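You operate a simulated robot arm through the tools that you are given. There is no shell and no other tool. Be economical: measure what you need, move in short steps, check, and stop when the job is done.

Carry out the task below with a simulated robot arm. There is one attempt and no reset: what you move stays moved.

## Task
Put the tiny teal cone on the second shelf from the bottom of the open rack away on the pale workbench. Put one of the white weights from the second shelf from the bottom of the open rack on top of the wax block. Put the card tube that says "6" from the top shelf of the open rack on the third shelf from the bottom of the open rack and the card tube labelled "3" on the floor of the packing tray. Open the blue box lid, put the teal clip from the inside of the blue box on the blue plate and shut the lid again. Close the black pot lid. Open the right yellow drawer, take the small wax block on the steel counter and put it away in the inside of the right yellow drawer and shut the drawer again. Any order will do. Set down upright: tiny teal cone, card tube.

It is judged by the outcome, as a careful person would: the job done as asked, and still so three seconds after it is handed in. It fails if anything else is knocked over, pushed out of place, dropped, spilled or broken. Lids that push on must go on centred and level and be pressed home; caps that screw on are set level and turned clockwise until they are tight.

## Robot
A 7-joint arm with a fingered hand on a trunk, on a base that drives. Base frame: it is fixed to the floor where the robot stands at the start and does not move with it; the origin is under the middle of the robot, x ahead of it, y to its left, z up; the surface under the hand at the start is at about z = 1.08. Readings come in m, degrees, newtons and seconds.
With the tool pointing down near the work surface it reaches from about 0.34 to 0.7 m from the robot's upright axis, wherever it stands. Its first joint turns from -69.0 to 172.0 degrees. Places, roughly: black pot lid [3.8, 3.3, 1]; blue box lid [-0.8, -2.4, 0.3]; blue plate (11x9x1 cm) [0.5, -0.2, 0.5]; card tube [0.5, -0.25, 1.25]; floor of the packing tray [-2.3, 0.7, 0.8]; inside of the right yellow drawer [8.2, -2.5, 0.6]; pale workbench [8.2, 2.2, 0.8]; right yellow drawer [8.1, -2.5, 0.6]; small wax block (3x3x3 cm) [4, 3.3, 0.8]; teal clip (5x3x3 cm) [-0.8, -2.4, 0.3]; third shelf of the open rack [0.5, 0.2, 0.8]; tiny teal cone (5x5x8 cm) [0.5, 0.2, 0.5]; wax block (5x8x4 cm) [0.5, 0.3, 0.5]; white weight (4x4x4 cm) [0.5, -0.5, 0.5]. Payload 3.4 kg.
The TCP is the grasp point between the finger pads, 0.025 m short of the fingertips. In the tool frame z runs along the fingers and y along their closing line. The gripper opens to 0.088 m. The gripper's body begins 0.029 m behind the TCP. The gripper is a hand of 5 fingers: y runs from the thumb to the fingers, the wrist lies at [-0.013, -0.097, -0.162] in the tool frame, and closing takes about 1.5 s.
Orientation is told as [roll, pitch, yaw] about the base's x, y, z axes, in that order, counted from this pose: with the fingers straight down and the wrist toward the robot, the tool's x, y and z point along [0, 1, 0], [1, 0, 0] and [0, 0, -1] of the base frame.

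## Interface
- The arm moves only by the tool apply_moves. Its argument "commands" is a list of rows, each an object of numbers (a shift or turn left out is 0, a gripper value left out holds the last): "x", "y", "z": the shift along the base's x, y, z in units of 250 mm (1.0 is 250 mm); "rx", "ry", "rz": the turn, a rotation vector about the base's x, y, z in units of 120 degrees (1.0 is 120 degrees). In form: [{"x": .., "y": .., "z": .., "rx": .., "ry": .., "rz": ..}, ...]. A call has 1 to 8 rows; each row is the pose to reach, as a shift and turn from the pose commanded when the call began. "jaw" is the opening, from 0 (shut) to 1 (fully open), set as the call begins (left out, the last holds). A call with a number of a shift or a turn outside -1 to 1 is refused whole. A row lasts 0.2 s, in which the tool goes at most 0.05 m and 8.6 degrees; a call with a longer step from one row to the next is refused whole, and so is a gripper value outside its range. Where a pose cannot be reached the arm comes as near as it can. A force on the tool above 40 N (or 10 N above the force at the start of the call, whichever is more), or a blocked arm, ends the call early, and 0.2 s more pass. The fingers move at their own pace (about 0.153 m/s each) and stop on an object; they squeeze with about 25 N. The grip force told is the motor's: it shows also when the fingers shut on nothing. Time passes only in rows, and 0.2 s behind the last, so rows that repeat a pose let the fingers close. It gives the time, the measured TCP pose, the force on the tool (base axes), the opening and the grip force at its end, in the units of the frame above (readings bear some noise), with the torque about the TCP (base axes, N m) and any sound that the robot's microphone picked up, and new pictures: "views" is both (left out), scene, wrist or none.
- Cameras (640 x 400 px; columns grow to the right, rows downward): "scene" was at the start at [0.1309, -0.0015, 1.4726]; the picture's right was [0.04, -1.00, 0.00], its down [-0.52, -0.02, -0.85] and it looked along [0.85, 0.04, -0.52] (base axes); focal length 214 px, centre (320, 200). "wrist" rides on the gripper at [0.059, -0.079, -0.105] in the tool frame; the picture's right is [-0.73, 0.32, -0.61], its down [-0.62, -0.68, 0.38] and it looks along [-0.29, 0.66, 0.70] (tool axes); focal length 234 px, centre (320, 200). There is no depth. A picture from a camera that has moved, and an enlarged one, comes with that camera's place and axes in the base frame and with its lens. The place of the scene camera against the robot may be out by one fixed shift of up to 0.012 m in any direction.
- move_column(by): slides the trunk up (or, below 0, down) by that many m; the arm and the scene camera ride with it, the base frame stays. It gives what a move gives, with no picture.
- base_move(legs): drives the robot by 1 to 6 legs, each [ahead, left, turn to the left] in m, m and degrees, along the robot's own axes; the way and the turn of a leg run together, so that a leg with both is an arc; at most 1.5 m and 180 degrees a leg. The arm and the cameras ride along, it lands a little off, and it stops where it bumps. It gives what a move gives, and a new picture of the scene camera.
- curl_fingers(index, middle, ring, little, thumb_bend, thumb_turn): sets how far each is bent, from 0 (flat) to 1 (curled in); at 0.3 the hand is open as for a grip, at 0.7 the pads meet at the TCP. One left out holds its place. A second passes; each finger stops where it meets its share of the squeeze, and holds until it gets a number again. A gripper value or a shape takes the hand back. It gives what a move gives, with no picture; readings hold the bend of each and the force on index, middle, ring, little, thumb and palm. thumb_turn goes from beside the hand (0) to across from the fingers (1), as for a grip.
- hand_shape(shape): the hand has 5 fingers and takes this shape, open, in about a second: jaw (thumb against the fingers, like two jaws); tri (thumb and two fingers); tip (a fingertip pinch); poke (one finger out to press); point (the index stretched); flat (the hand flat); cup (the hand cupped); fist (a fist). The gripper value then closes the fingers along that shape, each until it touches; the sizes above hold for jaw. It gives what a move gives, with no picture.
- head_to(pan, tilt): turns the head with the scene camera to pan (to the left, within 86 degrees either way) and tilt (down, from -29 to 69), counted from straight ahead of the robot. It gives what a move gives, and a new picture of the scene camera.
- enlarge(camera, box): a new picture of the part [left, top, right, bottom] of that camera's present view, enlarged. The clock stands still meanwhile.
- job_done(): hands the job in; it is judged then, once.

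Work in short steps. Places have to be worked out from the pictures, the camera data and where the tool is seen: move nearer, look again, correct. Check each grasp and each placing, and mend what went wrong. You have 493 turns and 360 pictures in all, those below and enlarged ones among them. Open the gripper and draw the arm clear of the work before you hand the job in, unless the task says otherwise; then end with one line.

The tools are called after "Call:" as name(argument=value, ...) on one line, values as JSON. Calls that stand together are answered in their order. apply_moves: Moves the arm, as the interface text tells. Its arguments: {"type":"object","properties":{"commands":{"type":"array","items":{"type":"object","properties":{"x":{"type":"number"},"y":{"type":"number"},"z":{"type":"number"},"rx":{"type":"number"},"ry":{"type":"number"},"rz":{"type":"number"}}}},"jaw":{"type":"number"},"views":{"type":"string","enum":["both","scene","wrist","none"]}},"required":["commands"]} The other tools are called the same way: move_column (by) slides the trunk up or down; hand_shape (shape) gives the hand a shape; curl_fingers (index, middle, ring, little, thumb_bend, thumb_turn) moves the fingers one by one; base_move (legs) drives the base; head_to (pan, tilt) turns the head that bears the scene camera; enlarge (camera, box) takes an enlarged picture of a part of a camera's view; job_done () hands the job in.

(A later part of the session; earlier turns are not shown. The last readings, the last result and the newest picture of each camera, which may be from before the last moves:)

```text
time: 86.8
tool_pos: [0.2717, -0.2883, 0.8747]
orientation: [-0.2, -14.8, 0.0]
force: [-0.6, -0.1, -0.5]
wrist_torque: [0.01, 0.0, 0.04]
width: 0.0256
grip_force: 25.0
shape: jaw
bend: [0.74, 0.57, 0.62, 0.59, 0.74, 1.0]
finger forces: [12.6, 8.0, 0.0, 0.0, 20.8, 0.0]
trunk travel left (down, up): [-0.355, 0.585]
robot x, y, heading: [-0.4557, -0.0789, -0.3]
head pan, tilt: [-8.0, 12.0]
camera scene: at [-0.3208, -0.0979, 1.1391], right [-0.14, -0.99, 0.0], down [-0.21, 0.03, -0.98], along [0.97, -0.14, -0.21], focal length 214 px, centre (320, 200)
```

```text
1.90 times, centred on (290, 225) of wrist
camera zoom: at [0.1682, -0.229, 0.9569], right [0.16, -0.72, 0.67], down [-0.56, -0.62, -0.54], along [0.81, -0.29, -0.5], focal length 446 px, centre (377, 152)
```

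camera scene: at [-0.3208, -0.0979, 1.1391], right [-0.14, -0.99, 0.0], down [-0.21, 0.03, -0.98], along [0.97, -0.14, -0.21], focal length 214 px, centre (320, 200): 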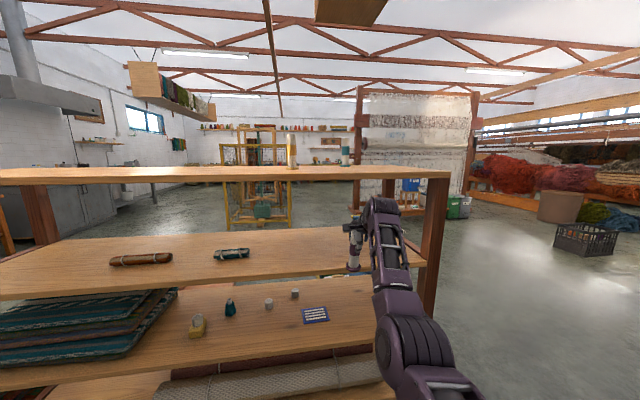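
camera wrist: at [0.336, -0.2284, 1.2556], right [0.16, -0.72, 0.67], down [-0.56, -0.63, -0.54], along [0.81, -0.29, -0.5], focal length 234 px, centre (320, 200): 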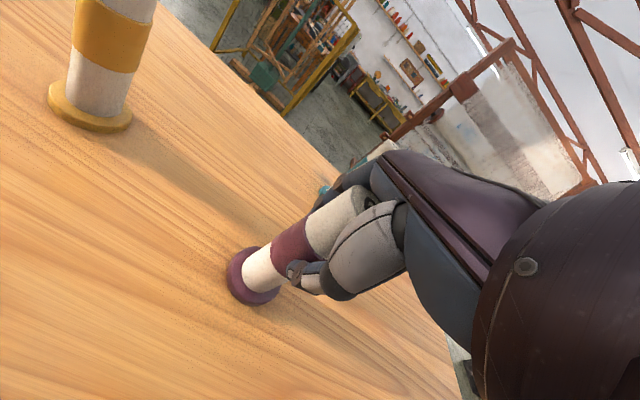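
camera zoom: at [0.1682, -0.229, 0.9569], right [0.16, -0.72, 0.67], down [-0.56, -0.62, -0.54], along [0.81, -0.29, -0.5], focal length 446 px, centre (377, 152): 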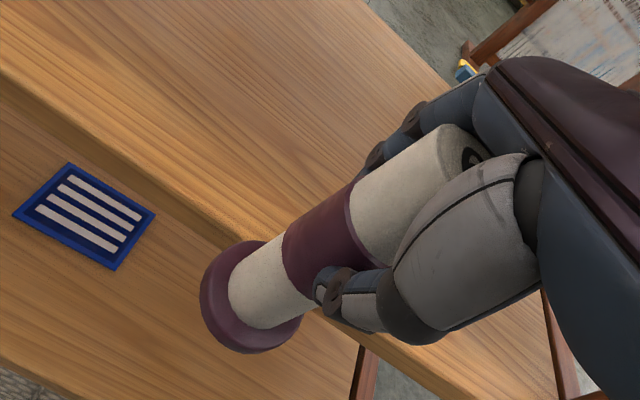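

Clearances look fine, so I drive in another 17 cm.

Call:
base_move(legs=[[0.17, 0, 0]])

Call:
apply_moves(commands=[{"z": -0.02}, {"z": -0.036}], views="none")

Call:
enlarge(camera="scene", box=[300, 150, 440, 280])

```text
time: 88.3
tool_pos: [0.4432, -0.288, 0.8743]
orientation: [-0.2, -15.0, -0.1]
force: [-0.2, -0.3, -1.0]
wrist_torque: [0.0, 0.0, 0.01]
width: 0.0257
grip_force: 25.0
shape: jaw
bend: [0.74, 0.57, 0.62, 0.59, 0.74, 1.0]
finger forces: [12.6, 8.0, 0.0, 0.0, 20.8, 0.0]
trunk travel left (down, up): [-0.355, 0.585]
robot x, y, heading: [-0.2847, -0.08, -0.3]
head pan, tilt: [-8.0, 12.0]
camera scene: at [-0.1494, -0.0989, 1.1391], right [-0.14, -0.99, 0.0], down [-0.21, 0.03, -0.98], along [0.97, -0.14, -0.21], focal length 214 px, centre (320, 200)
```

scene: 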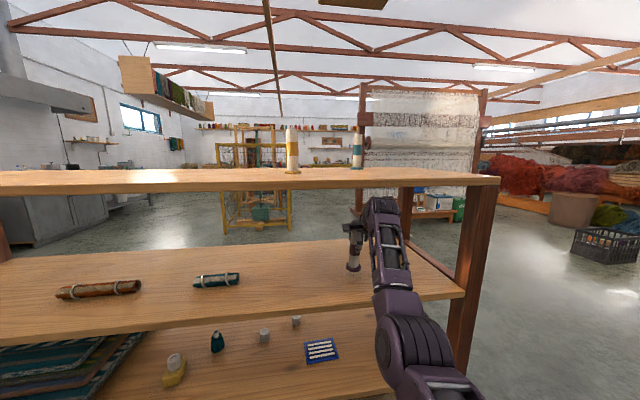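

```text
time: 88.9
tool_pos: [0.444, -0.2891, 0.8673]
orientation: [-0.2, -14.9, 0.0]
force: [0.4, 0.1, -0.3]
wrist_torque: [-0.01, 0.02, 0.03]
width: 0.0255
grip_force: 24.6
shape: jaw
bend: [0.74, 0.57, 0.62, 0.59, 0.74, 1.0]
finger forces: [12.8, 8.0, 0.0, 0.2, 20.7, 0.1]
trunk travel left (down, up): [-0.355, 0.585]
robot x, y, heading: [-0.2839, -0.0794, -0.4]
head pan, tilt: [-8.0, 12.0]
```

```text
3.08 times, centred on (370, 215) of scene
camera zoom: at [-0.1501, -0.0988, 1.1392], right [-0.14, -0.99, 0.0], down [-0.21, 0.03, -0.98], along [0.97, -0.14, -0.21], focal length 660 px, centre (166, 154)
```

zoom: 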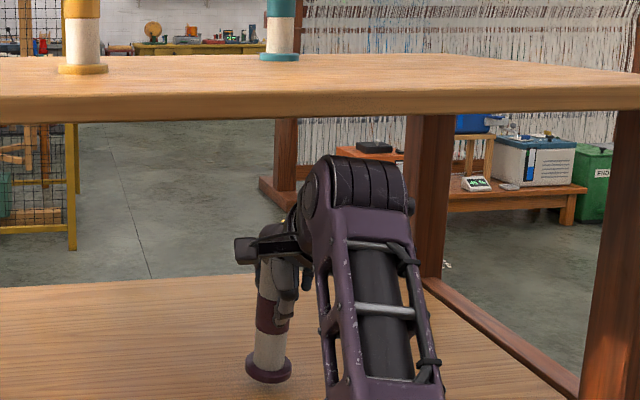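

The tube is just above the shelf. I lower in small steps until contact.

Call:
apply_moves(commands=[{"z": -0.012}, {"z": -0.02}], views="none")

Call:
apply_moves(commands=[{"z": -0.008}, {"z": -0.014}], views="none")

```text
time: 89.5
tool_pos: [0.4443, -0.2883, 0.8617]
orientation: [0.0, -14.9, 0.0]
force: [0.9, -0.8, -0.3]
wrist_torque: [0.0, 0.02, -0.01]
width: 0.0253
grip_force: 25.6
shape: jaw
bend: [0.74, 0.57, 0.62, 0.59, 0.74, 1.0]
finger forces: [12.6, 8.0, 0.0, 0.0, 20.8, 0.0]
trunk travel left (down, up): [-0.355, 0.585]
robot x, y, heading: [-0.2864, -0.0808, -0.3]
head pan, tilt: [-8.0, 12.0]
```

```text
time: 90.1
tool_pos: [0.4436, -0.29, 0.8594]
orientation: [-0.3, -14.8, 0.0]
force: [0.3, 0.6, 0.1]
wrist_torque: [0.01, 0.01, 0.03]
width: 0.0253
grip_force: 25.4
shape: jaw
bend: [0.74, 0.57, 0.62, 0.59, 0.74, 1.0]
finger forces: [12.7, 7.9, 0.0, 0.0, 20.7, 0.0]
trunk travel left (down, up): [-0.355, 0.585]
robot x, y, heading: [-0.2827, -0.0834, -0.4]
head pan, tilt: [-8.0, 12.0]
```

Still no contact; I continue lowering.

Call:
apply_moves(commands=[{"z": -0.01}, {"z": -0.016}], views="none")

Call:
apply_moves(commands=[{"z": -0.008}, {"z": -0.014}], views="none")

```text
time: 90.7
tool_pos: [0.443, -0.2902, 0.8552]
orientation: [-0.2, -14.9, 0.0]
force: [0.3, -0.5, -1.0]
wrist_torque: [0.01, 0.0, 0.02]
width: 0.0254
grip_force: 24.9
shape: jaw
bend: [0.74, 0.57, 0.62, 0.59, 0.74, 1.0]
finger forces: [12.8, 7.9, 0.0, 0.1, 20.6, 0.1]
trunk travel left (down, up): [-0.355, 0.585]
robot x, y, heading: [-0.2809, -0.0777, -0.3]
head pan, tilt: [-8.0, 12.0]
```

```text
time: 91.3
tool_pos: [0.4423, -0.2884, 0.8527]
orientation: [-0.1, -15.1, 0.0]
force: [1.7, -0.2, 7.2]
wrist_torque: [-0.04, -0.05, 0.01]
width: 0.0257
grip_force: 25.2
shape: jaw
bend: [0.74, 0.57, 0.62, 0.59, 0.75, 1.0]
finger forces: [14.9, 9.4, 0.0, 0.1, 21.3, 0.1]
trunk travel left (down, up): [-0.355, 0.585]
robot x, y, heading: [-0.2808, -0.0811, -0.4]
head pan, tilt: [-8.0, 12.0]
```

Contact at 7 N. I ease up 1 mm and open.

Call:
apply_moves(commands=[{"z": 0.006}, {"z": 0.006}, {"z": 0.006}, {"z": 0.006}, {"z": 0.006}, {"z": 0.006}], jaw=1, views="wrist")

Call:
enlarge(camera="scene", box=[300, 150, 440, 280])

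```text
time: 92.7
tool_pos: [0.443, -0.2891, 0.8532]
orientation: [-0.2, -14.9, 0.0]
force: [-0.1, -0.7, -0.2]
wrist_torque: [0.02, 0.02, -0.04]
width: 0.0875
grip_force: 0.0
shape: jaw
bend: [0.3, 0.3, 0.3, 0.3, 0.3, 0.98]
finger forces: [0.0, 0.0, 0.0, 0.0, 0.1, 0.0]
trunk travel left (down, up): [-0.355, 0.585]
robot x, y, heading: [-0.2815, -0.0779, -0.2]
head pan, tilt: [-8.0, 12.0]
camera wrist: at [0.3388, -0.2299, 0.9338], right [0.16, -0.72, 0.67], down [-0.56, -0.62, -0.54], along [0.81, -0.29, -0.5], focal length 234 px, centre (320, 200)
```

wrist: 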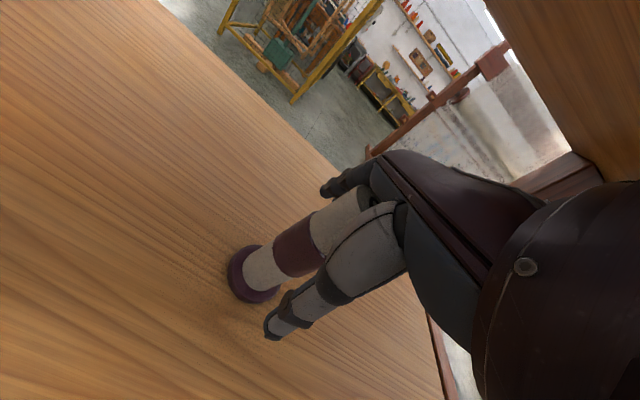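

```text
3.08 times, centred on (370, 215) of scene
camera zoom: at [-0.1502, -0.0988, 1.1392], right [-0.14, -0.99, 0.0], down [-0.21, 0.03, -0.98], along [0.97, -0.14, -0.21], focal length 660 px, centre (166, 154)
```

zoom: 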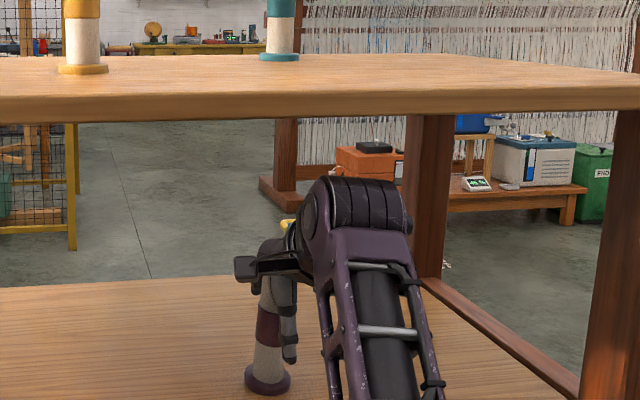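

The tube stands upright and released. I slide the hand out sideways to the right, then back out.

Call:
base_move(legs=[[0, -0.05, 0]])

Call:
apply_moves(commands=[{"x": 0}], views="wrist")

```text
time: 93.6
tool_pos: [0.4429, -0.3387, 0.8527]
orientation: [-0.1, -14.8, 0.0]
force: [-0.7, -0.3, -0.8]
wrist_torque: [-0.01, 0.05, -0.01]
width: 0.0876
grip_force: 0.1
shape: jaw
bend: [0.3, 0.3, 0.3, 0.3, 0.3, 0.98]
finger forces: [0.1, 0.0, 0.1, 0.0, 0.0, 0.1]
trunk travel left (down, up): [-0.355, 0.585]
robot x, y, heading: [-0.2836, -0.1273, -0.4]
head pan, tilt: [-8.0, 12.0]
camera scene: at [-0.1504, -0.1494, 1.1392], right [-0.14, -0.99, 0.0], down [-0.21, 0.03, -0.98], along [0.97, -0.14, -0.21], focal length 214 px, centre (320, 200)
```

scene: 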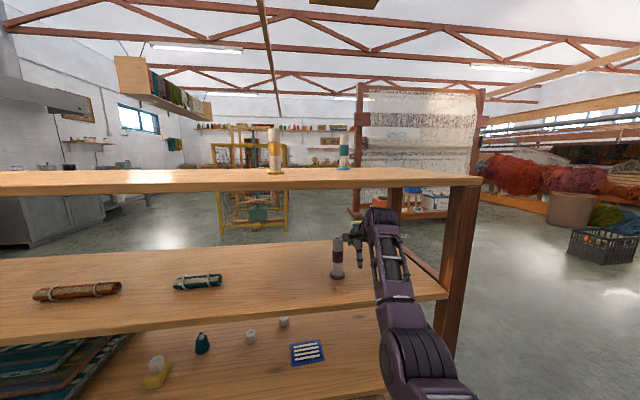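

```text
time: 94.0
tool_pos: [0.4431, -0.3376, 0.8525]
orientation: [-0.1, -14.9, 0.0]
force: [-0.1, 0.1, 0.8]
wrist_torque: [0.02, -0.01, 0.02]
width: 0.0877
grip_force: 0.0
shape: jaw
bend: [0.3, 0.3, 0.3, 0.3, 0.3, 0.98]
finger forces: [0.0, 0.1, 0.1, 0.1, 0.1, 0.0]
trunk travel left (down, up): [-0.355, 0.585]
robot x, y, heading: [-0.2832, -0.1293, -0.2]
head pan, tilt: [-8.0, 12.0]
camera wrist: at [0.3386, -0.2797, 0.9336], right [0.16, -0.72, 0.67], down [-0.56, -0.62, -0.54], along [0.81, -0.29, -0.5], focal length 234 px, centre (320, 200)
```

wrist: 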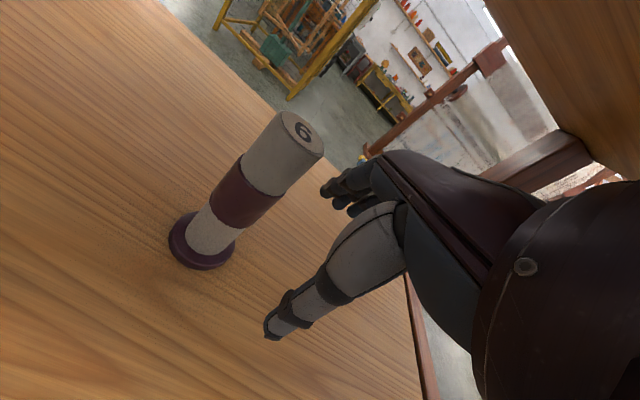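

Tube 6 is placed. I back out and raise the trunk for tube 3, then look.

Call:
base_move(legs=[[0, -0.05, 0], [-0.33, 0, 0]])

Call:
move_column(by=0.4)

Call:
head_to(pan=0, tilt=25)

```text
time: 96.7
tool_pos: [0.1112, -0.387, 0.8525]
orientation: [-0.2, -14.9, 0.1]
force: [-0.4, -0.4, -0.4]
wrist_torque: [0.0, -0.02, -0.01]
width: 0.0871
grip_force: 0.0
shape: jaw
bend: [0.3, 0.3, 0.3, 0.3, 0.3, 0.98]
finger forces: [0.0, 0.1, 0.0, 0.0, 0.0, 0.0]
trunk travel left (down, up): [-0.355, 0.585]
robot x, y, heading: [-0.6146, -0.1741, -0.4]
head pan, tilt: [-8.0, 12.0]
camera scene: at [-0.4822, -0.1968, 1.1393], right [-0.15, -0.99, 0.0], down [-0.21, 0.03, -0.98], along [0.97, -0.14, -0.21], focal length 214 px, centre (320, 200)
```

scene: 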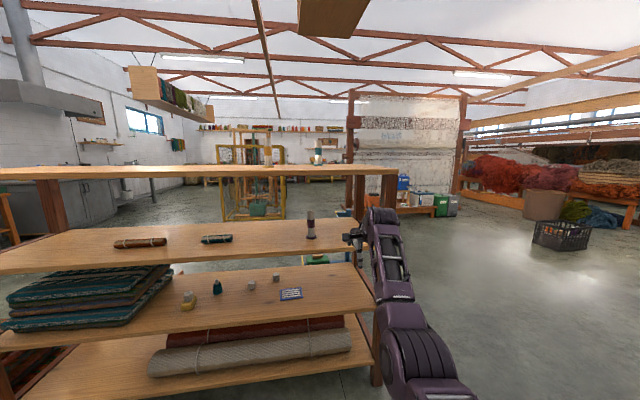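

```text
time: 100.5
tool_pos: [0.1109, -0.387, 1.2519]
orientation: [-0.3, -14.9, -0.1]
force: [0.4, -0.1, -0.4]
wrist_torque: [-0.01, 0.03, 0.02]
width: 0.0873
grip_force: 0.1
shape: jaw
bend: [0.3, 0.3, 0.3, 0.3, 0.3, 0.98]
finger forces: [0.0, 0.0, 0.0, 0.1, 0.1, 0.0]
trunk travel left (down, up): [-0.755, 0.185]
robot x, y, heading: [-0.6182, -0.1783, -0.2]
head pan, tilt: [-8.0, 12.0]
```

```text
time: 101.3
tool_pos: [0.1112, -0.3865, 1.2528]
orientation: [-0.2, -14.8, 0.0]
force: [0.2, 0.0, 0.2]
wrist_torque: [0.01, 0.01, 0.0]
width: 0.0876
grip_force: 0.0
shape: jaw
bend: [0.3, 0.3, 0.3, 0.3, 0.3, 0.98]
finger forces: [0.0, 0.0, 0.0, 0.0, 0.1, 0.0]
trunk travel left (down, up): [-0.755, 0.185]
robot x, y, heading: [-0.6144, -0.1774, -0.2]
head pan, tilt: [0.0, 25.0]
camera scene: at [-0.4819, -0.184, 1.5182], right [-0.01, -1.0, 0.0], down [-0.42, 0.0, -0.91], along [0.91, -0.01, -0.42], focal length 214 px, centre (320, 200)
```

scene: 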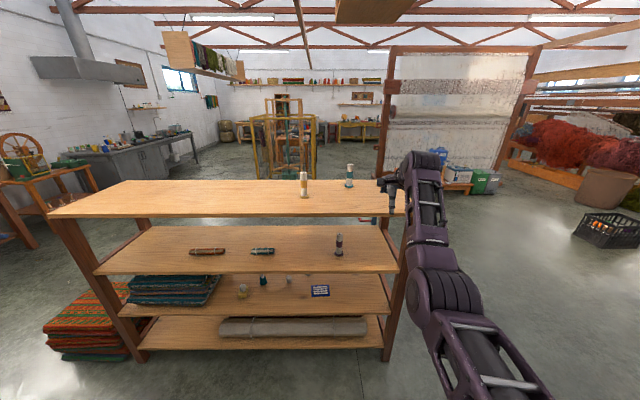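

Tube 3 should be near (0.645,-0.347). I drive in to x≈0.57 above it and re-measure.

Call:
base_move(legs=[[0.45, 0.04, 0]])

Call:
apply_moves(commands=[{"x": 0}], views="wrist")

```text
time: 104.0
tool_pos: [0.5671, -0.3474, 1.2532]
orientation: [-0.2, -15.0, 0.0]
force: [0.0, 0.3, -0.2]
wrist_torque: [0.01, -0.01, -0.01]
width: 0.0877
grip_force: 0.0
shape: jaw
bend: [0.3, 0.3, 0.3, 0.3, 0.3, 0.98]
finger forces: [0.0, 0.0, 0.0, 0.1, 0.1, 0.0]
trunk travel left (down, up): [-0.755, 0.185]
robot x, y, heading: [-0.1592, -0.1401, -0.1]
head pan, tilt: [0.0, 25.0]
camera scene: at [-0.027, -0.1459, 1.5181], right [0.0, -1.0, 0.0], down [-0.42, 0.0, -0.91], along [0.91, 0.0, -0.42], focal length 214 px, centre (320, 200)
```

scene: 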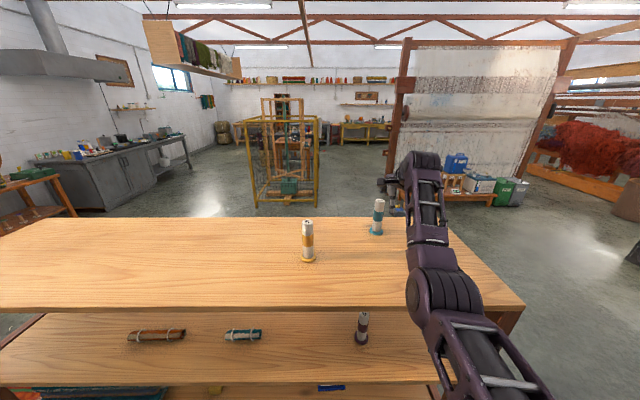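

```text
time: 104.4
tool_pos: [0.5662, -0.3489, 1.2528]
orientation: [-0.1, -14.8, 0.1]
force: [-0.4, 0.2, 0.1]
wrist_torque: [-0.02, 0.03, 0.01]
width: 0.0877
grip_force: 0.0
shape: jaw
bend: [0.3, 0.3, 0.3, 0.3, 0.3, 0.98]
finger forces: [0.0, 0.1, 0.1, 0.0, 0.0, 0.0]
trunk travel left (down, up): [-0.755, 0.185]
robot x, y, heading: [-0.1605, -0.1367, -0.4]
head pan, tilt: [0.0, 25.0]
camera wrist: at [0.462, -0.2891, 1.334], right [0.16, -0.72, 0.67], down [-0.56, -0.63, -0.54], along [0.81, -0.29, -0.5], focal length 234 px, centre (320, 200)
```

wrist: 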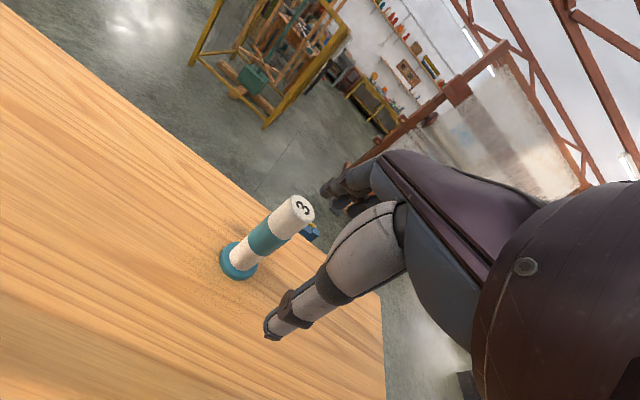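

Tube 3 is at (0.639,-0.347). I drive 7.3 cm in, then lower around it.

Call:
base_move(legs=[[0.073, 0.001, 0]])

Call:
apply_moves(commands=[{"z": -0.1}, {"z": -0.2}, {"z": -0.31}], views="wrist")

```text
time: 105.5
tool_pos: [0.6401, -0.3463, 1.2537]
orientation: [-0.2, -14.9, 0.1]
force: [0.0, -0.4, 0.3]
wrist_torque: [0.0, 0.03, 0.0]
width: 0.0877
grip_force: 0.0
shape: jaw
bend: [0.3, 0.3, 0.3, 0.3, 0.3, 0.98]
finger forces: [0.0, 0.0, 0.0, 0.0, 0.0, 0.1]
trunk travel left (down, up): [-0.755, 0.185]
robot x, y, heading: [-0.086, -0.1358, -0.1]
head pan, tilt: [0.0, 25.0]
camera scene: at [0.046, -0.145, 1.5182], right [0.0, -1.0, 0.0], down [-0.42, 0.0, -0.91], along [0.91, 0.0, -0.42], focal length 214 px, centre (320, 200)
```

scene: 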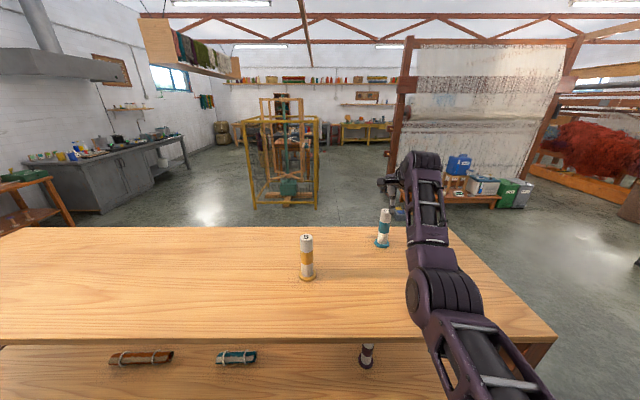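

```text
time: 106.2
tool_pos: [0.6391, -0.3468, 1.1751]
orientation: [-0.2, -14.9, 0.1]
force: [0.7, -0.3, -0.2]
wrist_torque: [-0.03, 0.0, -0.02]
width: 0.0876
grip_force: 0.1
shape: jaw
bend: [0.3, 0.3, 0.3, 0.3, 0.3, 0.98]
finger forces: [0.0, 0.0, 0.0, 0.0, 0.0, 0.0]
trunk travel left (down, up): [-0.755, 0.185]
robot x, y, heading: [-0.085, -0.1382, -0.0]
head pan, tilt: [0.0, 25.0]
camera wrist: at [0.5351, -0.2877, 1.2562], right [0.16, -0.72, 0.67], down [-0.56, -0.63, -0.54], along [0.81, -0.29, -0.5], focal length 234 px, centre (320, 200)
```

wrist: 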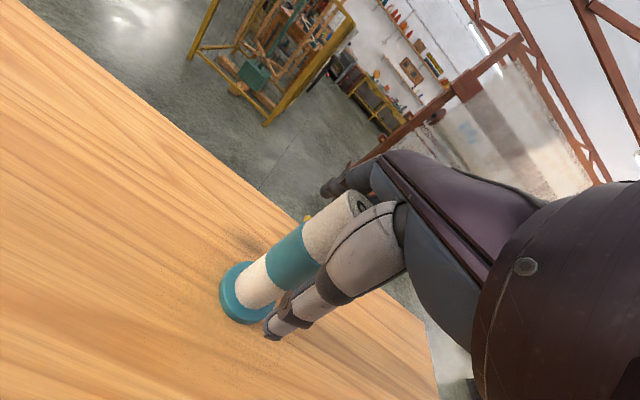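

Tube 3 is between thumb and fingers. I close, then lift.

Call:
apply_moves(commands=[{"x": 0}, {"x": 0}, {"x": 0}, {"x": 0}, {"x": 0}, {"x": 0}, {"x": 0}, {"x": 0}], jaw=0, views="none")

Call:
apply_moves(commands=[{"z": 0.08}, {"z": 0.16}, {"z": 0.24}], views="wrist")

```text
time: 108.0
tool_pos: [0.6384, -0.3462, 1.1746]
orientation: [-0.2, -15.0, 0.1]
force: [-0.6, -0.4, 1.3]
wrist_torque: [-0.05, 0.1, 0.02]
width: 0.0263
grip_force: 25.4
shape: jaw
bend: [0.75, 0.56, 0.61, 0.58, 0.74, 1.0]
finger forces: [13.0, 8.3, 0.0, 0.1, 20.3, 0.0]
trunk travel left (down, up): [-0.755, 0.185]
robot x, y, heading: [-0.0858, -0.1401, -0.3]
head pan, tilt: [0.0, 25.0]
```

```text
time: 108.8
tool_pos: [0.6394, -0.345, 1.2352]
orientation: [-0.2, -14.9, 0.1]
force: [0.2, -0.6, 0.3]
wrist_torque: [0.01, -0.02, -0.01]
width: 0.0258
grip_force: 24.7
shape: jaw
bend: [0.74, 0.56, 0.61, 0.58, 0.74, 1.0]
finger forces: [11.9, 8.6, 0.1, 0.0, 19.3, 0.0]
trunk travel left (down, up): [-0.755, 0.185]
robot x, y, heading: [-0.085, -0.1427, -0.0]
head pan, tilt: [0.0, 25.0]
camera wrist: at [0.5351, -0.2877, 1.3166], right [0.16, -0.72, 0.67], down [-0.56, -0.63, -0.54], along [0.81, -0.29, -0.5], focal length 234 px, centre (320, 200)
```

wrist: 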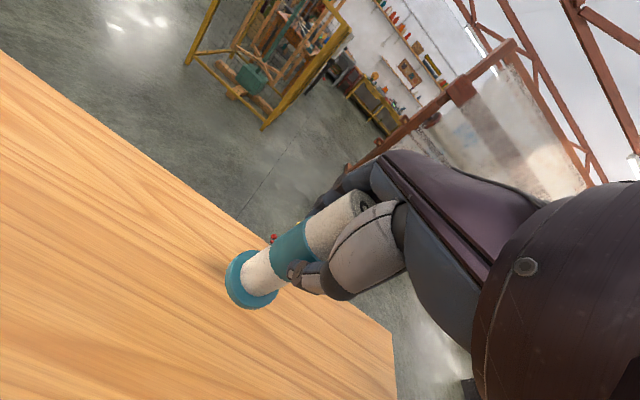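

Tube 3 is held. I back out to clear the rack, then turn left toward the tray side and look.

Call:
base_move(legs=[[-0.62, 0, 0]])

Call:
base_move(legs=[[0, 0, 90]])

Call:
head_to(pan=70, tilt=25)

```text
time: 112.3
tool_pos: [0.0208, -0.3458, 1.2347]
orientation: [-0.2, -15.0, 0.0]
force: [0.1, -0.3, -1.2]
wrist_torque: [-0.02, 0.0, 0.03]
width: 0.0259
grip_force: 25.1
shape: jaw
bend: [0.74, 0.56, 0.61, 0.58, 0.74, 1.0]
finger forces: [12.0, 8.6, 0.1, 0.0, 19.2, 0.0]
trunk travel left (down, up): [-0.755, 0.185]
robot x, y, heading: [-0.7064, -0.1385, -0.5]
head pan, tilt: [0.0, 25.0]
camera scene: at [-0.5713, -0.1425, 1.5181], right [-0.01, -1.0, 0.0], down [-0.42, 0.0, -0.91], along [0.91, -0.01, -0.42], focal length 214 px, centre (320, 200)
```

scene: 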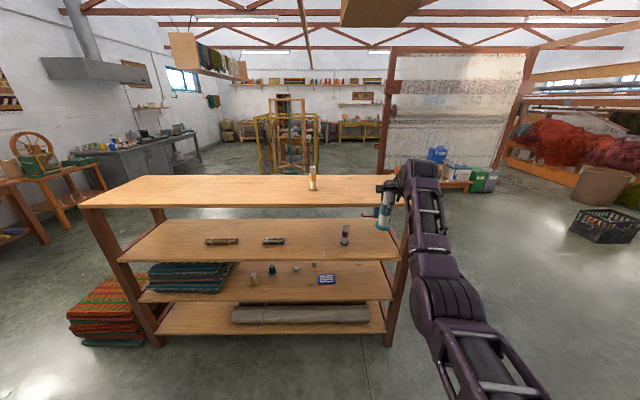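

```text
time: 116.5
tool_pos: [-0.4778, 0.5857, 1.2348]
orientation: [-0.2, -14.9, 88.6]
force: [-0.1, 0.1, -0.7]
wrist_torque: [0.01, 0.0, 0.03]
width: 0.0257
grip_force: 24.9
shape: jaw
bend: [0.75, 0.56, 0.61, 0.58, 0.74, 1.0]
finger forces: [11.8, 8.4, 0.0, 0.0, 18.7, 0.0]
trunk travel left (down, up): [-0.755, 0.185]
robot x, y, heading: [-0.7054, -0.1367, 88.2]
head pan, tilt: [0.0, 25.0]
camera scene: at [-0.7093, 0.0011, 1.5181], right [1.0, -0.03, 0.0], down [-0.01, -0.42, -0.91], along [0.03, 0.91, -0.42], focal length 214 px, centre (320, 200)
```

scene: 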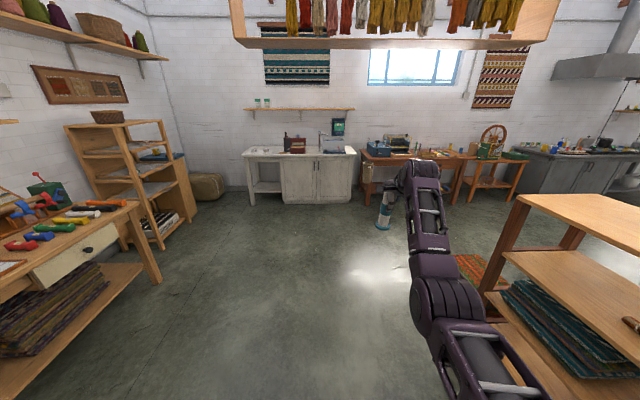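

```text
time: 117.9
tool_pos: [-0.4795, 0.5851, 1.2347]
orientation: [-0.1, -14.9, 88.6]
force: [-0.3, 0.0, 0.2]
wrist_torque: [0.0, 0.01, 0.0]
width: 0.0258
grip_force: 24.2
shape: jaw
bend: [0.75, 0.56, 0.61, 0.58, 0.74, 1.0]
finger forces: [11.8, 8.4, 0.1, 0.0, 18.6, 0.0]
trunk travel left (down, up): [-0.755, 0.185]
robot x, y, heading: [-0.7057, -0.1375, 88.5]
head pan, tilt: [70.0, 25.0]
camera scene: at [-0.7977, -0.0568, 1.5181], right [0.37, 0.93, 0.0], down [0.39, -0.16, -0.91], along [-0.84, 0.34, -0.42], focal length 214 px, centre (320, 200)
```

scene: 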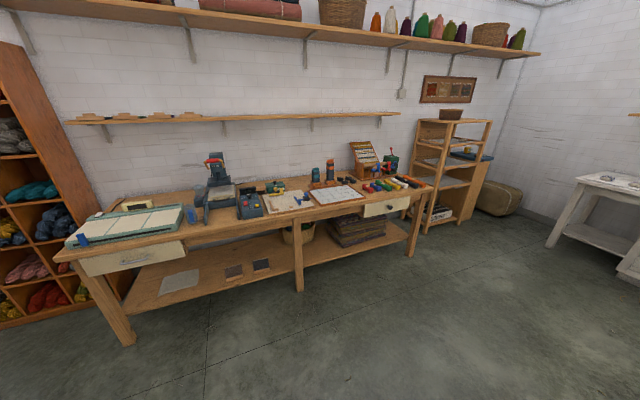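

The tray should appear near pixel (338,193). I enlarge that area.

Call:
enlarge(camera="scene", box=[180, 130, 450, 250])

```text
2.37 times, centred on (315, 190) of scene
camera zoom: at [-0.7977, -0.0568, 1.5181], right [0.37, 0.93, 0.0], down [0.39, -0.16, -0.91], along [-0.84, 0.34, -0.42], focal length 508 px, centre (332, 224)
```

zoom: 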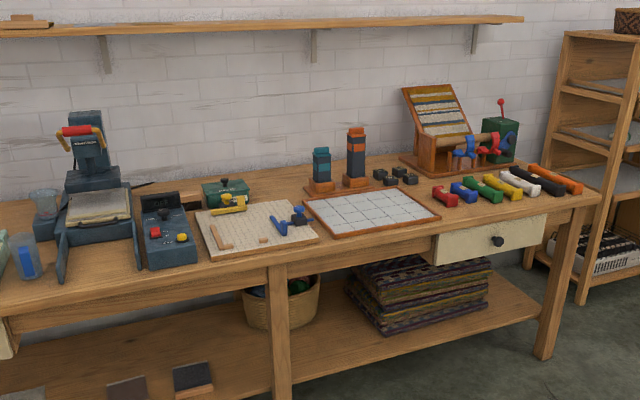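

The tray is the one with the white gridded floor, x −2.49…−2.13, y 0.5…0.87, empty. I turn to face it and drive up to a stand-off.

Call:
base_move(legs=[[0, 0, 91.6], [0.5, -0.62, 0]])

Call:
head_to(pan=-10, tilt=35)

```text
time: 126.0
tool_pos: [-1.9113, 0.7217, 1.2351]
orientation: [-0.2, -15.0, 178.9]
force: [0.0, 0.3, -0.7]
wrist_torque: [0.05, 0.03, 0.02]
width: 0.0256
grip_force: 24.9
shape: jaw
bend: [0.75, 0.56, 0.61, 0.58, 0.75, 1.0]
finger forces: [11.7, 8.1, 0.0, 0.1, 18.0, 0.0]
trunk travel left (down, up): [-0.755, 0.185]
robot x, y, heading: [-1.1863, 0.503, 178.7]
head pan, tilt: [70.0, 25.0]
camera scene: at [-1.2808, 0.4105, 1.5181], right [-0.93, 0.36, 0.0], down [0.15, 0.39, -0.91], along [-0.33, -0.84, -0.42], focal length 214 px, centre (320, 200)
```

scene: 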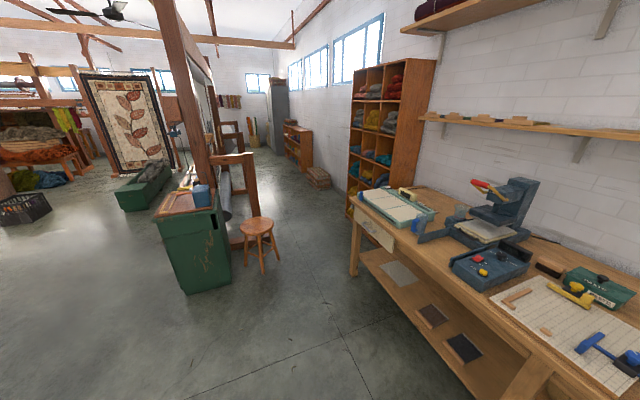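

```text
time: 127.5
tool_pos: [-1.9103, 0.7207, 1.2354]
orientation: [-0.2, -15.0, 179.0]
force: [-0.1, -0.1, -0.4]
wrist_torque: [-0.01, -0.02, 0.03]
width: 0.0254
grip_force: 25.3
shape: jaw
bend: [0.75, 0.56, 0.61, 0.58, 0.75, 1.0]
finger forces: [11.7, 8.2, 0.0, 0.1, 18.0, 0.0]
trunk travel left (down, up): [-0.755, 0.185]
robot x, y, heading: [-1.1892, 0.4989, 178.7]
head pan, tilt: [-10.0, 35.0]
camera scene: at [-1.3337, 0.5135, 1.5023], right [0.2, 0.98, 0.0], down [0.56, -0.11, -0.82], along [-0.8, 0.16, -0.57], focal length 214 px, centre (320, 200)
```

scene: 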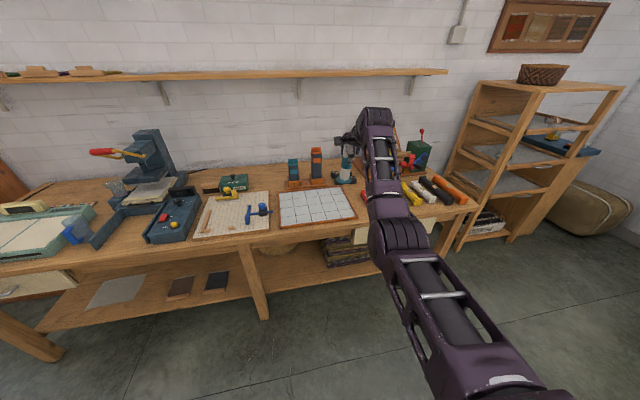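

Tray centre ≈(-2.28,0.67). I lower the trunk 0.2 m and drive forward to bring the tube above the tray at about (-2.24,0.69).

Call:
move_column(by=-0.22)

Call:
base_move(legs=[[0.325, 0.03, 0]])

Call:
enlarge(camera="wrist", box=[0, 0, 640, 400])

```text
time: 129.9
tool_pos: [-1.9106, 0.7218, 1.0146]
orientation: [-0.2, -14.9, 179.0]
force: [-0.2, -0.3, -0.2]
wrist_torque: [0.01, 0.02, -0.03]
width: 0.0254
grip_force: 24.8
shape: jaw
bend: [0.75, 0.56, 0.61, 0.58, 0.75, 1.0]
finger forces: [11.7, 8.1, 0.1, 0.0, 18.2, 0.0]
trunk travel left (down, up): [-0.535, 0.405]
robot x, y, heading: [-1.1917, 0.5017, 178.7]
head pan, tilt: [-10.0, 35.0]
```

```text
time: 132.0
tool_pos: [-2.2328, 0.7002, 1.014]
orientation: [-0.2, -14.9, 178.9]
force: [0.2, -0.4, -0.2]
wrist_torque: [-0.02, 0.03, -0.01]
width: 0.0257
grip_force: 25.0
shape: jaw
bend: [0.75, 0.56, 0.61, 0.58, 0.75, 1.0]
finger forces: [11.6, 8.1, 0.1, 0.1, 18.1, 0.0]
trunk travel left (down, up): [-0.535, 0.405]
robot x, y, heading: [-1.5133, 0.4812, 178.5]
head pan, tilt: [-10.0, 35.0]
camera scene: at [-1.6569, 0.4917, 1.2823], right [0.2, 0.98, 0.0], down [0.56, -0.11, -0.82], along [-0.8, 0.16, -0.57], focal length 214 px, centre (320, 200)
```

scene: 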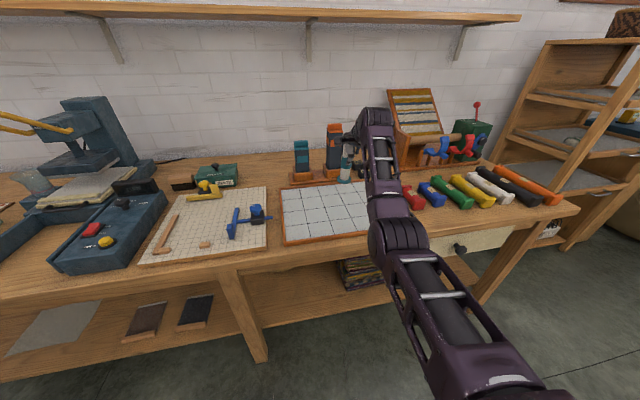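

```text
1.00 times, centred on (320, 200) of wrist (not enlarged: the box is as wide or as high as the picture)
camera zoom: at [-2.1325, 0.6396, 1.096], right [-0.14, 0.73, 0.67], down [0.57, 0.61, -0.54], along [-0.81, 0.31, -0.5], focal length 234 px, centre (320, 200)
```

zoom: 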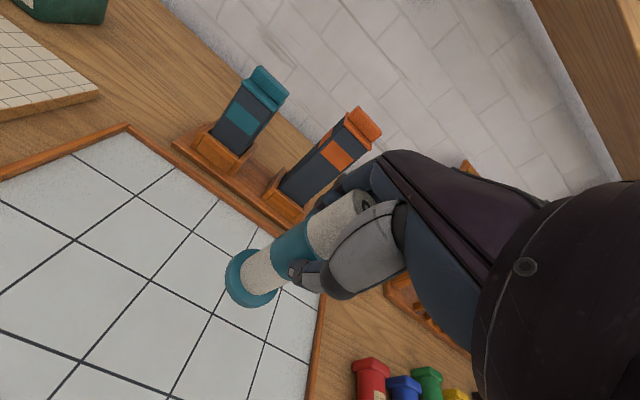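

The tube is over the tray floor. I lower by column 9 cm, then creep down to contact.

Call:
move_column(by=-0.085)

Call:
enlarge(camera="scene", box=[280, 100, 440, 240])

```text
time: 133.2
tool_pos: [-2.2322, 0.7011, 0.9314]
orientation: [-0.2, -14.8, 178.9]
force: [0.2, 0.5, -1.2]
wrist_torque: [0.01, 0.0, -0.03]
width: 0.0256
grip_force: 25.2
shape: jaw
bend: [0.75, 0.56, 0.61, 0.58, 0.75, 1.0]
finger forces: [11.8, 8.1, 0.0, 0.0, 18.1, 0.0]
trunk travel left (down, up): [-0.45, 0.49]
robot x, y, heading: [-1.51, 0.4752, 178.6]
head pan, tilt: [-10.0, 35.0]
```

```text
2.86 times, centred on (360, 170) of scene
camera zoom: at [-1.656, 0.4916, 1.1974], right [0.2, 0.98, 0.0], down [0.56, -0.11, -0.82], along [-0.8, 0.16, -0.57], focal length 613 px, centre (206, 286)
```

zoom: 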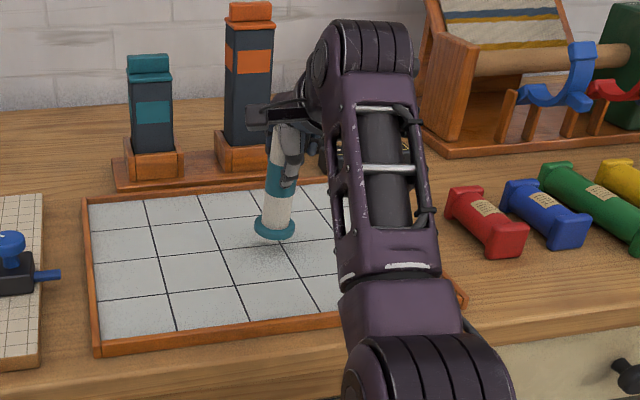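

Shadow shows the tube a few cm above the tray. I creep down with the arm.

Call:
apply_moves(commands=[{"z": -0.02}, {"z": -0.04}, {"z": -0.06}, {"z": -0.075}, {"z": -0.09}], views="none")

Call:
enlarge(camera="scene", box=[280, 100, 440, 240])

```text
time: 134.4
tool_pos: [-2.2339, 0.7006, 0.9071]
orientation: [-0.2, -15.0, 178.9]
force: [-0.4, 0.0, -0.5]
wrist_torque: [0.0, 0.05, 0.0]
width: 0.0254
grip_force: 25.2
shape: jaw
bend: [0.75, 0.56, 0.61, 0.58, 0.75, 1.0]
finger forces: [11.7, 8.2, 0.0, 0.0, 18.1, 0.0]
trunk travel left (down, up): [-0.45, 0.49]
robot x, y, heading: [-1.5117, 0.4786, 178.5]
head pan, tilt: [-10.0, 35.0]
```

```text
2.86 times, centred on (360, 170) of scene
camera zoom: at [-1.6562, 0.4917, 1.1973], right [0.2, 0.98, 0.0], down [0.56, -0.11, -0.82], along [-0.8, 0.16, -0.57], focal length 613 px, centre (206, 286)
```

zoom: 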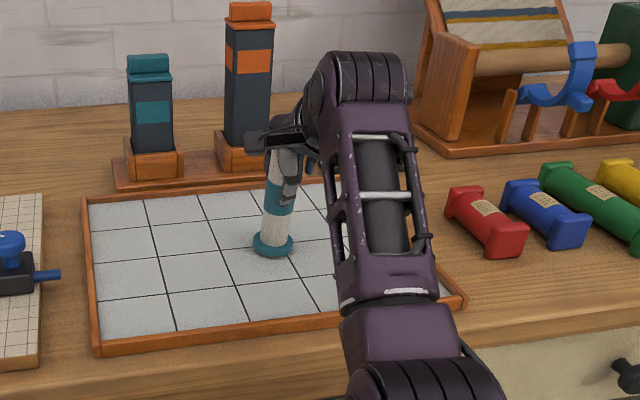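

Close to the floor now; I continue creeping.

Call:
apply_moves(commands=[{"z": -0.012}, {"z": -0.024}], views="none")

Call:
apply_moves(commands=[{"z": -0.01}, {"z": -0.018}], views="none")

```text
time: 135.0
tool_pos: [-2.2316, 0.7003, 0.903]
orientation: [-0.2, -15.1, 178.9]
force: [-2.0, -0.4, 5.9]
wrist_torque: [0.04, -0.01, 0.01]
width: 0.0255
grip_force: 25.3
shape: jaw
bend: [0.74, 0.56, 0.61, 0.58, 0.75, 1.0]
finger forces: [13.4, 9.1, 0.2, 0.0, 19.4, 0.0]
trunk travel left (down, up): [-0.45, 0.49]
robot x, y, heading: [-1.5103, 0.4793, 178.6]
head pan, tilt: [-10.0, 35.0]
```

```text
time: 135.6
tool_pos: [-2.2304, 0.6996, 0.9021]
orientation: [-0.3, -15.3, 178.9]
force: [-3.1, 0.2, 18.7]
wrist_torque: [0.11, 0.16, 0.02]
width: 0.0269
grip_force: 24.8
shape: jaw
bend: [0.74, 0.55, 0.61, 0.58, 0.76, 1.0]
finger forces: [17.2, 9.9, 0.0, 0.0, 21.2, 0.0]
trunk travel left (down, up): [-0.45, 0.49]
robot x, y, heading: [-1.5103, 0.4759, 178.6]
head pan, tilt: [-10.0, 35.0]
```

Seated (19 N). I ease off about 4 mm of command and open.

Call:
apply_moves(commands=[{"z": 0.016}, {"z": 0.016}, {"z": 0.016}, {"z": 0.016}, {"z": 0.016}, {"z": 0.016}], jaw=1, views="wrist")

```text
time: 137.0
tool_pos: [-2.2324, 0.7015, 0.9017]
orientation: [-0.2, -14.9, 178.9]
force: [0.5, 1.2, -0.1]
wrist_torque: [-0.01, 0.0, 0.0]
width: 0.0878
grip_force: 0.1
shape: jaw
bend: [0.3, 0.3, 0.3, 0.3, 0.3, 0.98]
finger forces: [0.0, 0.0, 0.0, 0.0, 0.0, 0.1]
trunk travel left (down, up): [-0.45, 0.49]
robot x, y, heading: [-1.5136, 0.4773, 178.4]
head pan, tilt: [-10.0, 35.0]
camera wrist: at [-2.1316, 0.6393, 0.9823], right [-0.14, 0.73, 0.67], down [0.57, 0.61, -0.54], along [-0.81, 0.31, -0.5], focal length 234 px, centre (320, 200)
```

wrist: 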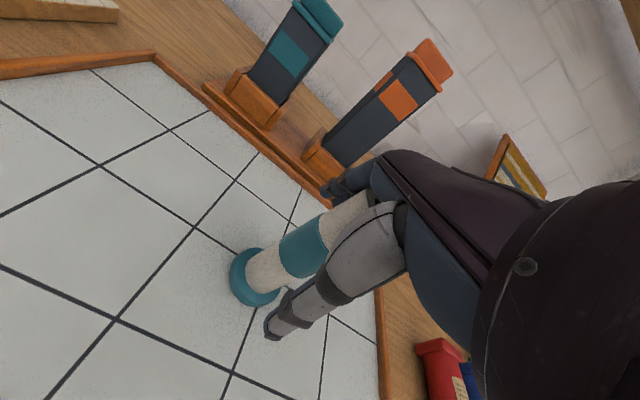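

Released and standing. I raise straight up with the trunk and back away.

Call:
move_column(by=0.15)

Call:
base_move(legs=[[-0.45, 0, 0]])

Call:
enlarge(camera="scene", box=[240, 140, 420, 250])

```text
time: 138.8
tool_pos: [-2.2329, 0.7005, 1.051]
orientation: [-0.2, -14.9, 178.9]
force: [-0.7, 0.5, -0.9]
wrist_torque: [0.01, -0.04, -0.02]
width: 0.0874
grip_force: 0.0
shape: jaw
bend: [0.3, 0.3, 0.3, 0.3, 0.3, 0.98]
finger forces: [0.1, 0.1, 0.0, 0.1, 0.0, 0.0]
trunk travel left (down, up): [-0.6, 0.34]
robot x, y, heading: [-1.5132, 0.4753, 178.3]
head pan, tilt: [-10.0, 35.0]
```

```text
time: 141.5
tool_pos: [-1.7822, 0.6884, 1.051]
orientation: [-0.1, -14.9, 179.0]
force: [0.8, 0.0, 0.2]
wrist_torque: [0.06, -0.01, 0.02]
width: 0.0876
grip_force: 0.0
shape: jaw
bend: [0.3, 0.3, 0.3, 0.3, 0.3, 0.98]
finger forces: [0.0, 0.1, 0.1, 0.0, 0.1, 0.0]
trunk travel left (down, up): [-0.6, 0.34]
robot x, y, heading: [-1.0611, 0.4644, 178.5]
head pan, tilt: [-10.0, 35.0]
camera scene: at [-1.2052, 0.4804, 1.3474], right [0.2, 0.98, 0.0], down [0.56, -0.11, -0.82], along [-0.8, 0.16, -0.57], focal length 214 px, centre (320, 200)
```

scene: 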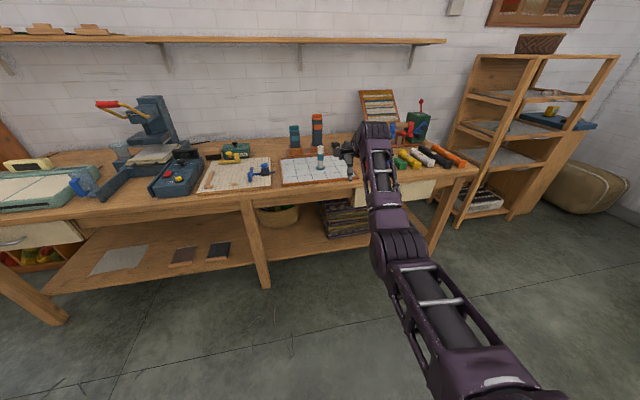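

```text
3.56 times, centred on (330, 195) of scene
camera zoom: at [-1.2052, 0.4804, 1.3474], right [0.2, 0.98, 0.0], down [0.56, -0.11, -0.82], along [-0.8, 0.16, -0.57], focal length 763 px, centre (284, 218)
```

zoom: 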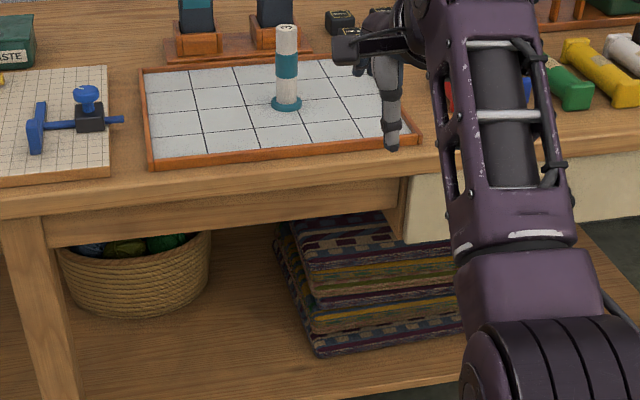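

Tube 3 stands in the tray. Next is the blue box near (-0.8,-2.4): I turn left to face −y and look.

Call:
base_move(legs=[[0, 0, 90]])

Call:
head_to(pan=0, tilt=25)

```text
time: 145.8
tool_pos: [-1.2781, -0.2566, 1.0501]
orientation: [-0.2, -14.9, -90.7]
force: [0.6, 0.2, 0.7]
wrist_torque: [0.0, 0.04, 0.01]
width: 0.0876
grip_force: 0.1
shape: jaw
bend: [0.3, 0.3, 0.3, 0.3, 0.3, 0.98]
finger forces: [0.1, 0.1, 0.0, 0.0, 0.0, 0.1]
trunk travel left (down, up): [-0.6, 0.34]
robot x, y, heading: [-1.0589, 0.4657, -90.8]
head pan, tilt: [-10.0, 35.0]
camera scene: at [-1.0871, 0.3252, 1.3473], right [-0.98, 0.19, 0.0], down [0.11, 0.56, -0.82], along [-0.16, -0.8, -0.57], focal length 214 px, centre (320, 200)
```

scene: 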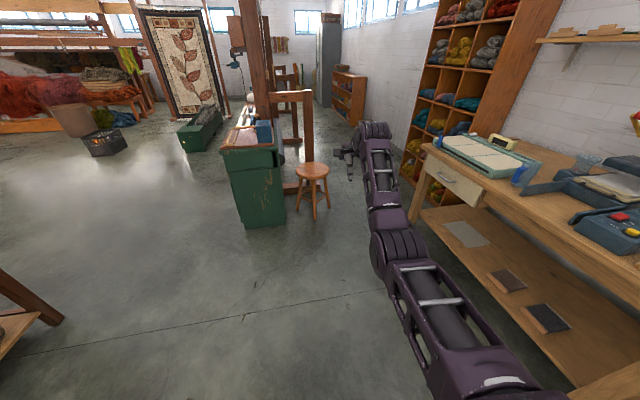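

```text
time: 146.5
tool_pos: [-1.278, -0.256, 1.0511]
orientation: [-0.2, -15.0, -90.7]
force: [0.7, -1.2, -0.1]
wrist_torque: [0.01, 0.02, 0.01]
width: 0.0876
grip_force: 0.0
shape: jaw
bend: [0.3, 0.3, 0.3, 0.3, 0.3, 0.98]
finger forces: [0.0, 0.0, 0.0, 0.0, 0.0, 0.1]
trunk travel left (down, up): [-0.6, 0.34]
robot x, y, heading: [-1.0604, 0.4695, -91.0]
head pan, tilt: [0.0, 25.0]
camera scene: at [-1.0721, 0.3195, 1.3631], right [-1.0, 0.02, 0.0], down [0.01, 0.42, -0.91], along [-0.02, -0.91, -0.42], focal length 214 px, centre (320, 200)
```

scene: 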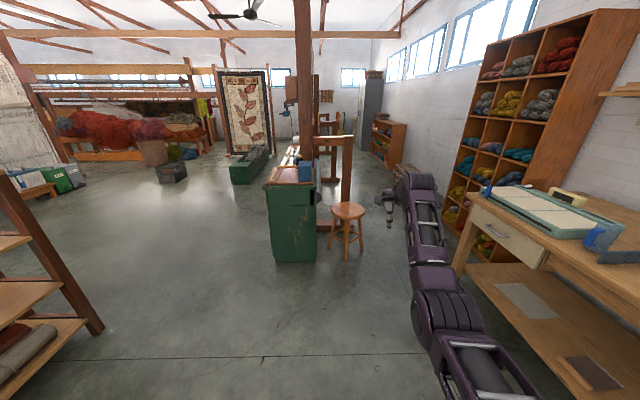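

The blue box is hidden behind the green cabinet. I go around on the left side and look again.

Call:
base_move(legs=[[0, 0.75, 0.8], [1.3, 0, 0]])

Call:
head_to(pan=-20, tilt=35)

```text
time: 156.7
tool_pos: [-0.5448, -1.5821, 1.0493]
orientation: [-0.1, -14.9, -90.3]
force: [0.3, 0.1, 0.8]
wrist_torque: [-0.03, 0.03, 0.0]
width: 0.0876
grip_force: 0.1
shape: jaw
bend: [0.3, 0.3, 0.3, 0.3, 0.3, 0.98]
finger forces: [0.1, 0.1, 0.0, 0.1, 0.0, 0.0]
trunk travel left (down, up): [-0.6, 0.34]
robot x, y, heading: [-0.3354, -0.8551, -90.2]
head pan, tilt: [0.0, 25.0]
camera scene: at [-0.3446, -1.0035, 1.3631], right [-1.0, 0.01, 0.0], down [0.0, 0.42, -0.91], along [-0.01, -0.91, -0.42], focal length 214 px, centre (320, 200)
```

scene: 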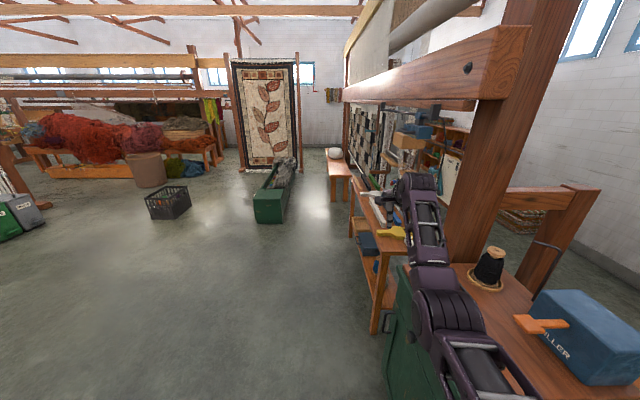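

```text
time: 157.5
tool_pos: [-0.5441, -1.5806, 1.0525]
orientation: [-0.2, -15.0, -90.2]
force: [-0.3, -0.3, 0.5]
wrist_torque: [0.01, 0.02, 0.0]
width: 0.0877
grip_force: 0.1
shape: jaw
bend: [0.3, 0.3, 0.3, 0.3, 0.3, 0.98]
finger forces: [0.1, 0.0, 0.1, 0.0, 0.0, 0.1]
trunk travel left (down, up): [-0.6, 0.34]
robot x, y, heading: [-0.3339, -0.8589, -90.5]
head pan, tilt: [-20.0, 35.0]
camera scene: at [-0.3746, -0.9937, 1.3474], right [-0.94, 0.35, 0.0], down [0.2, 0.54, -0.82], along [-0.29, -0.77, -0.57], focal length 214 px, centre (320, 200)
```

scene: 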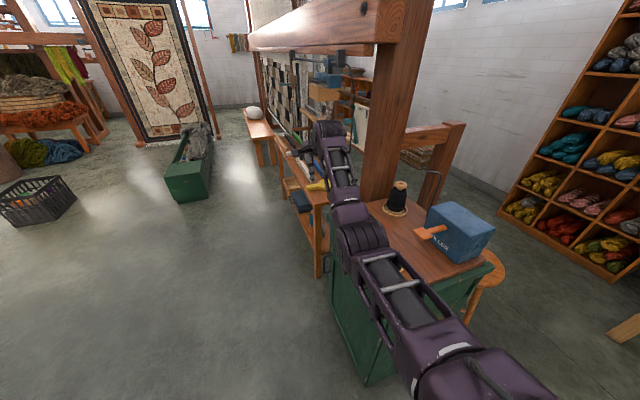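

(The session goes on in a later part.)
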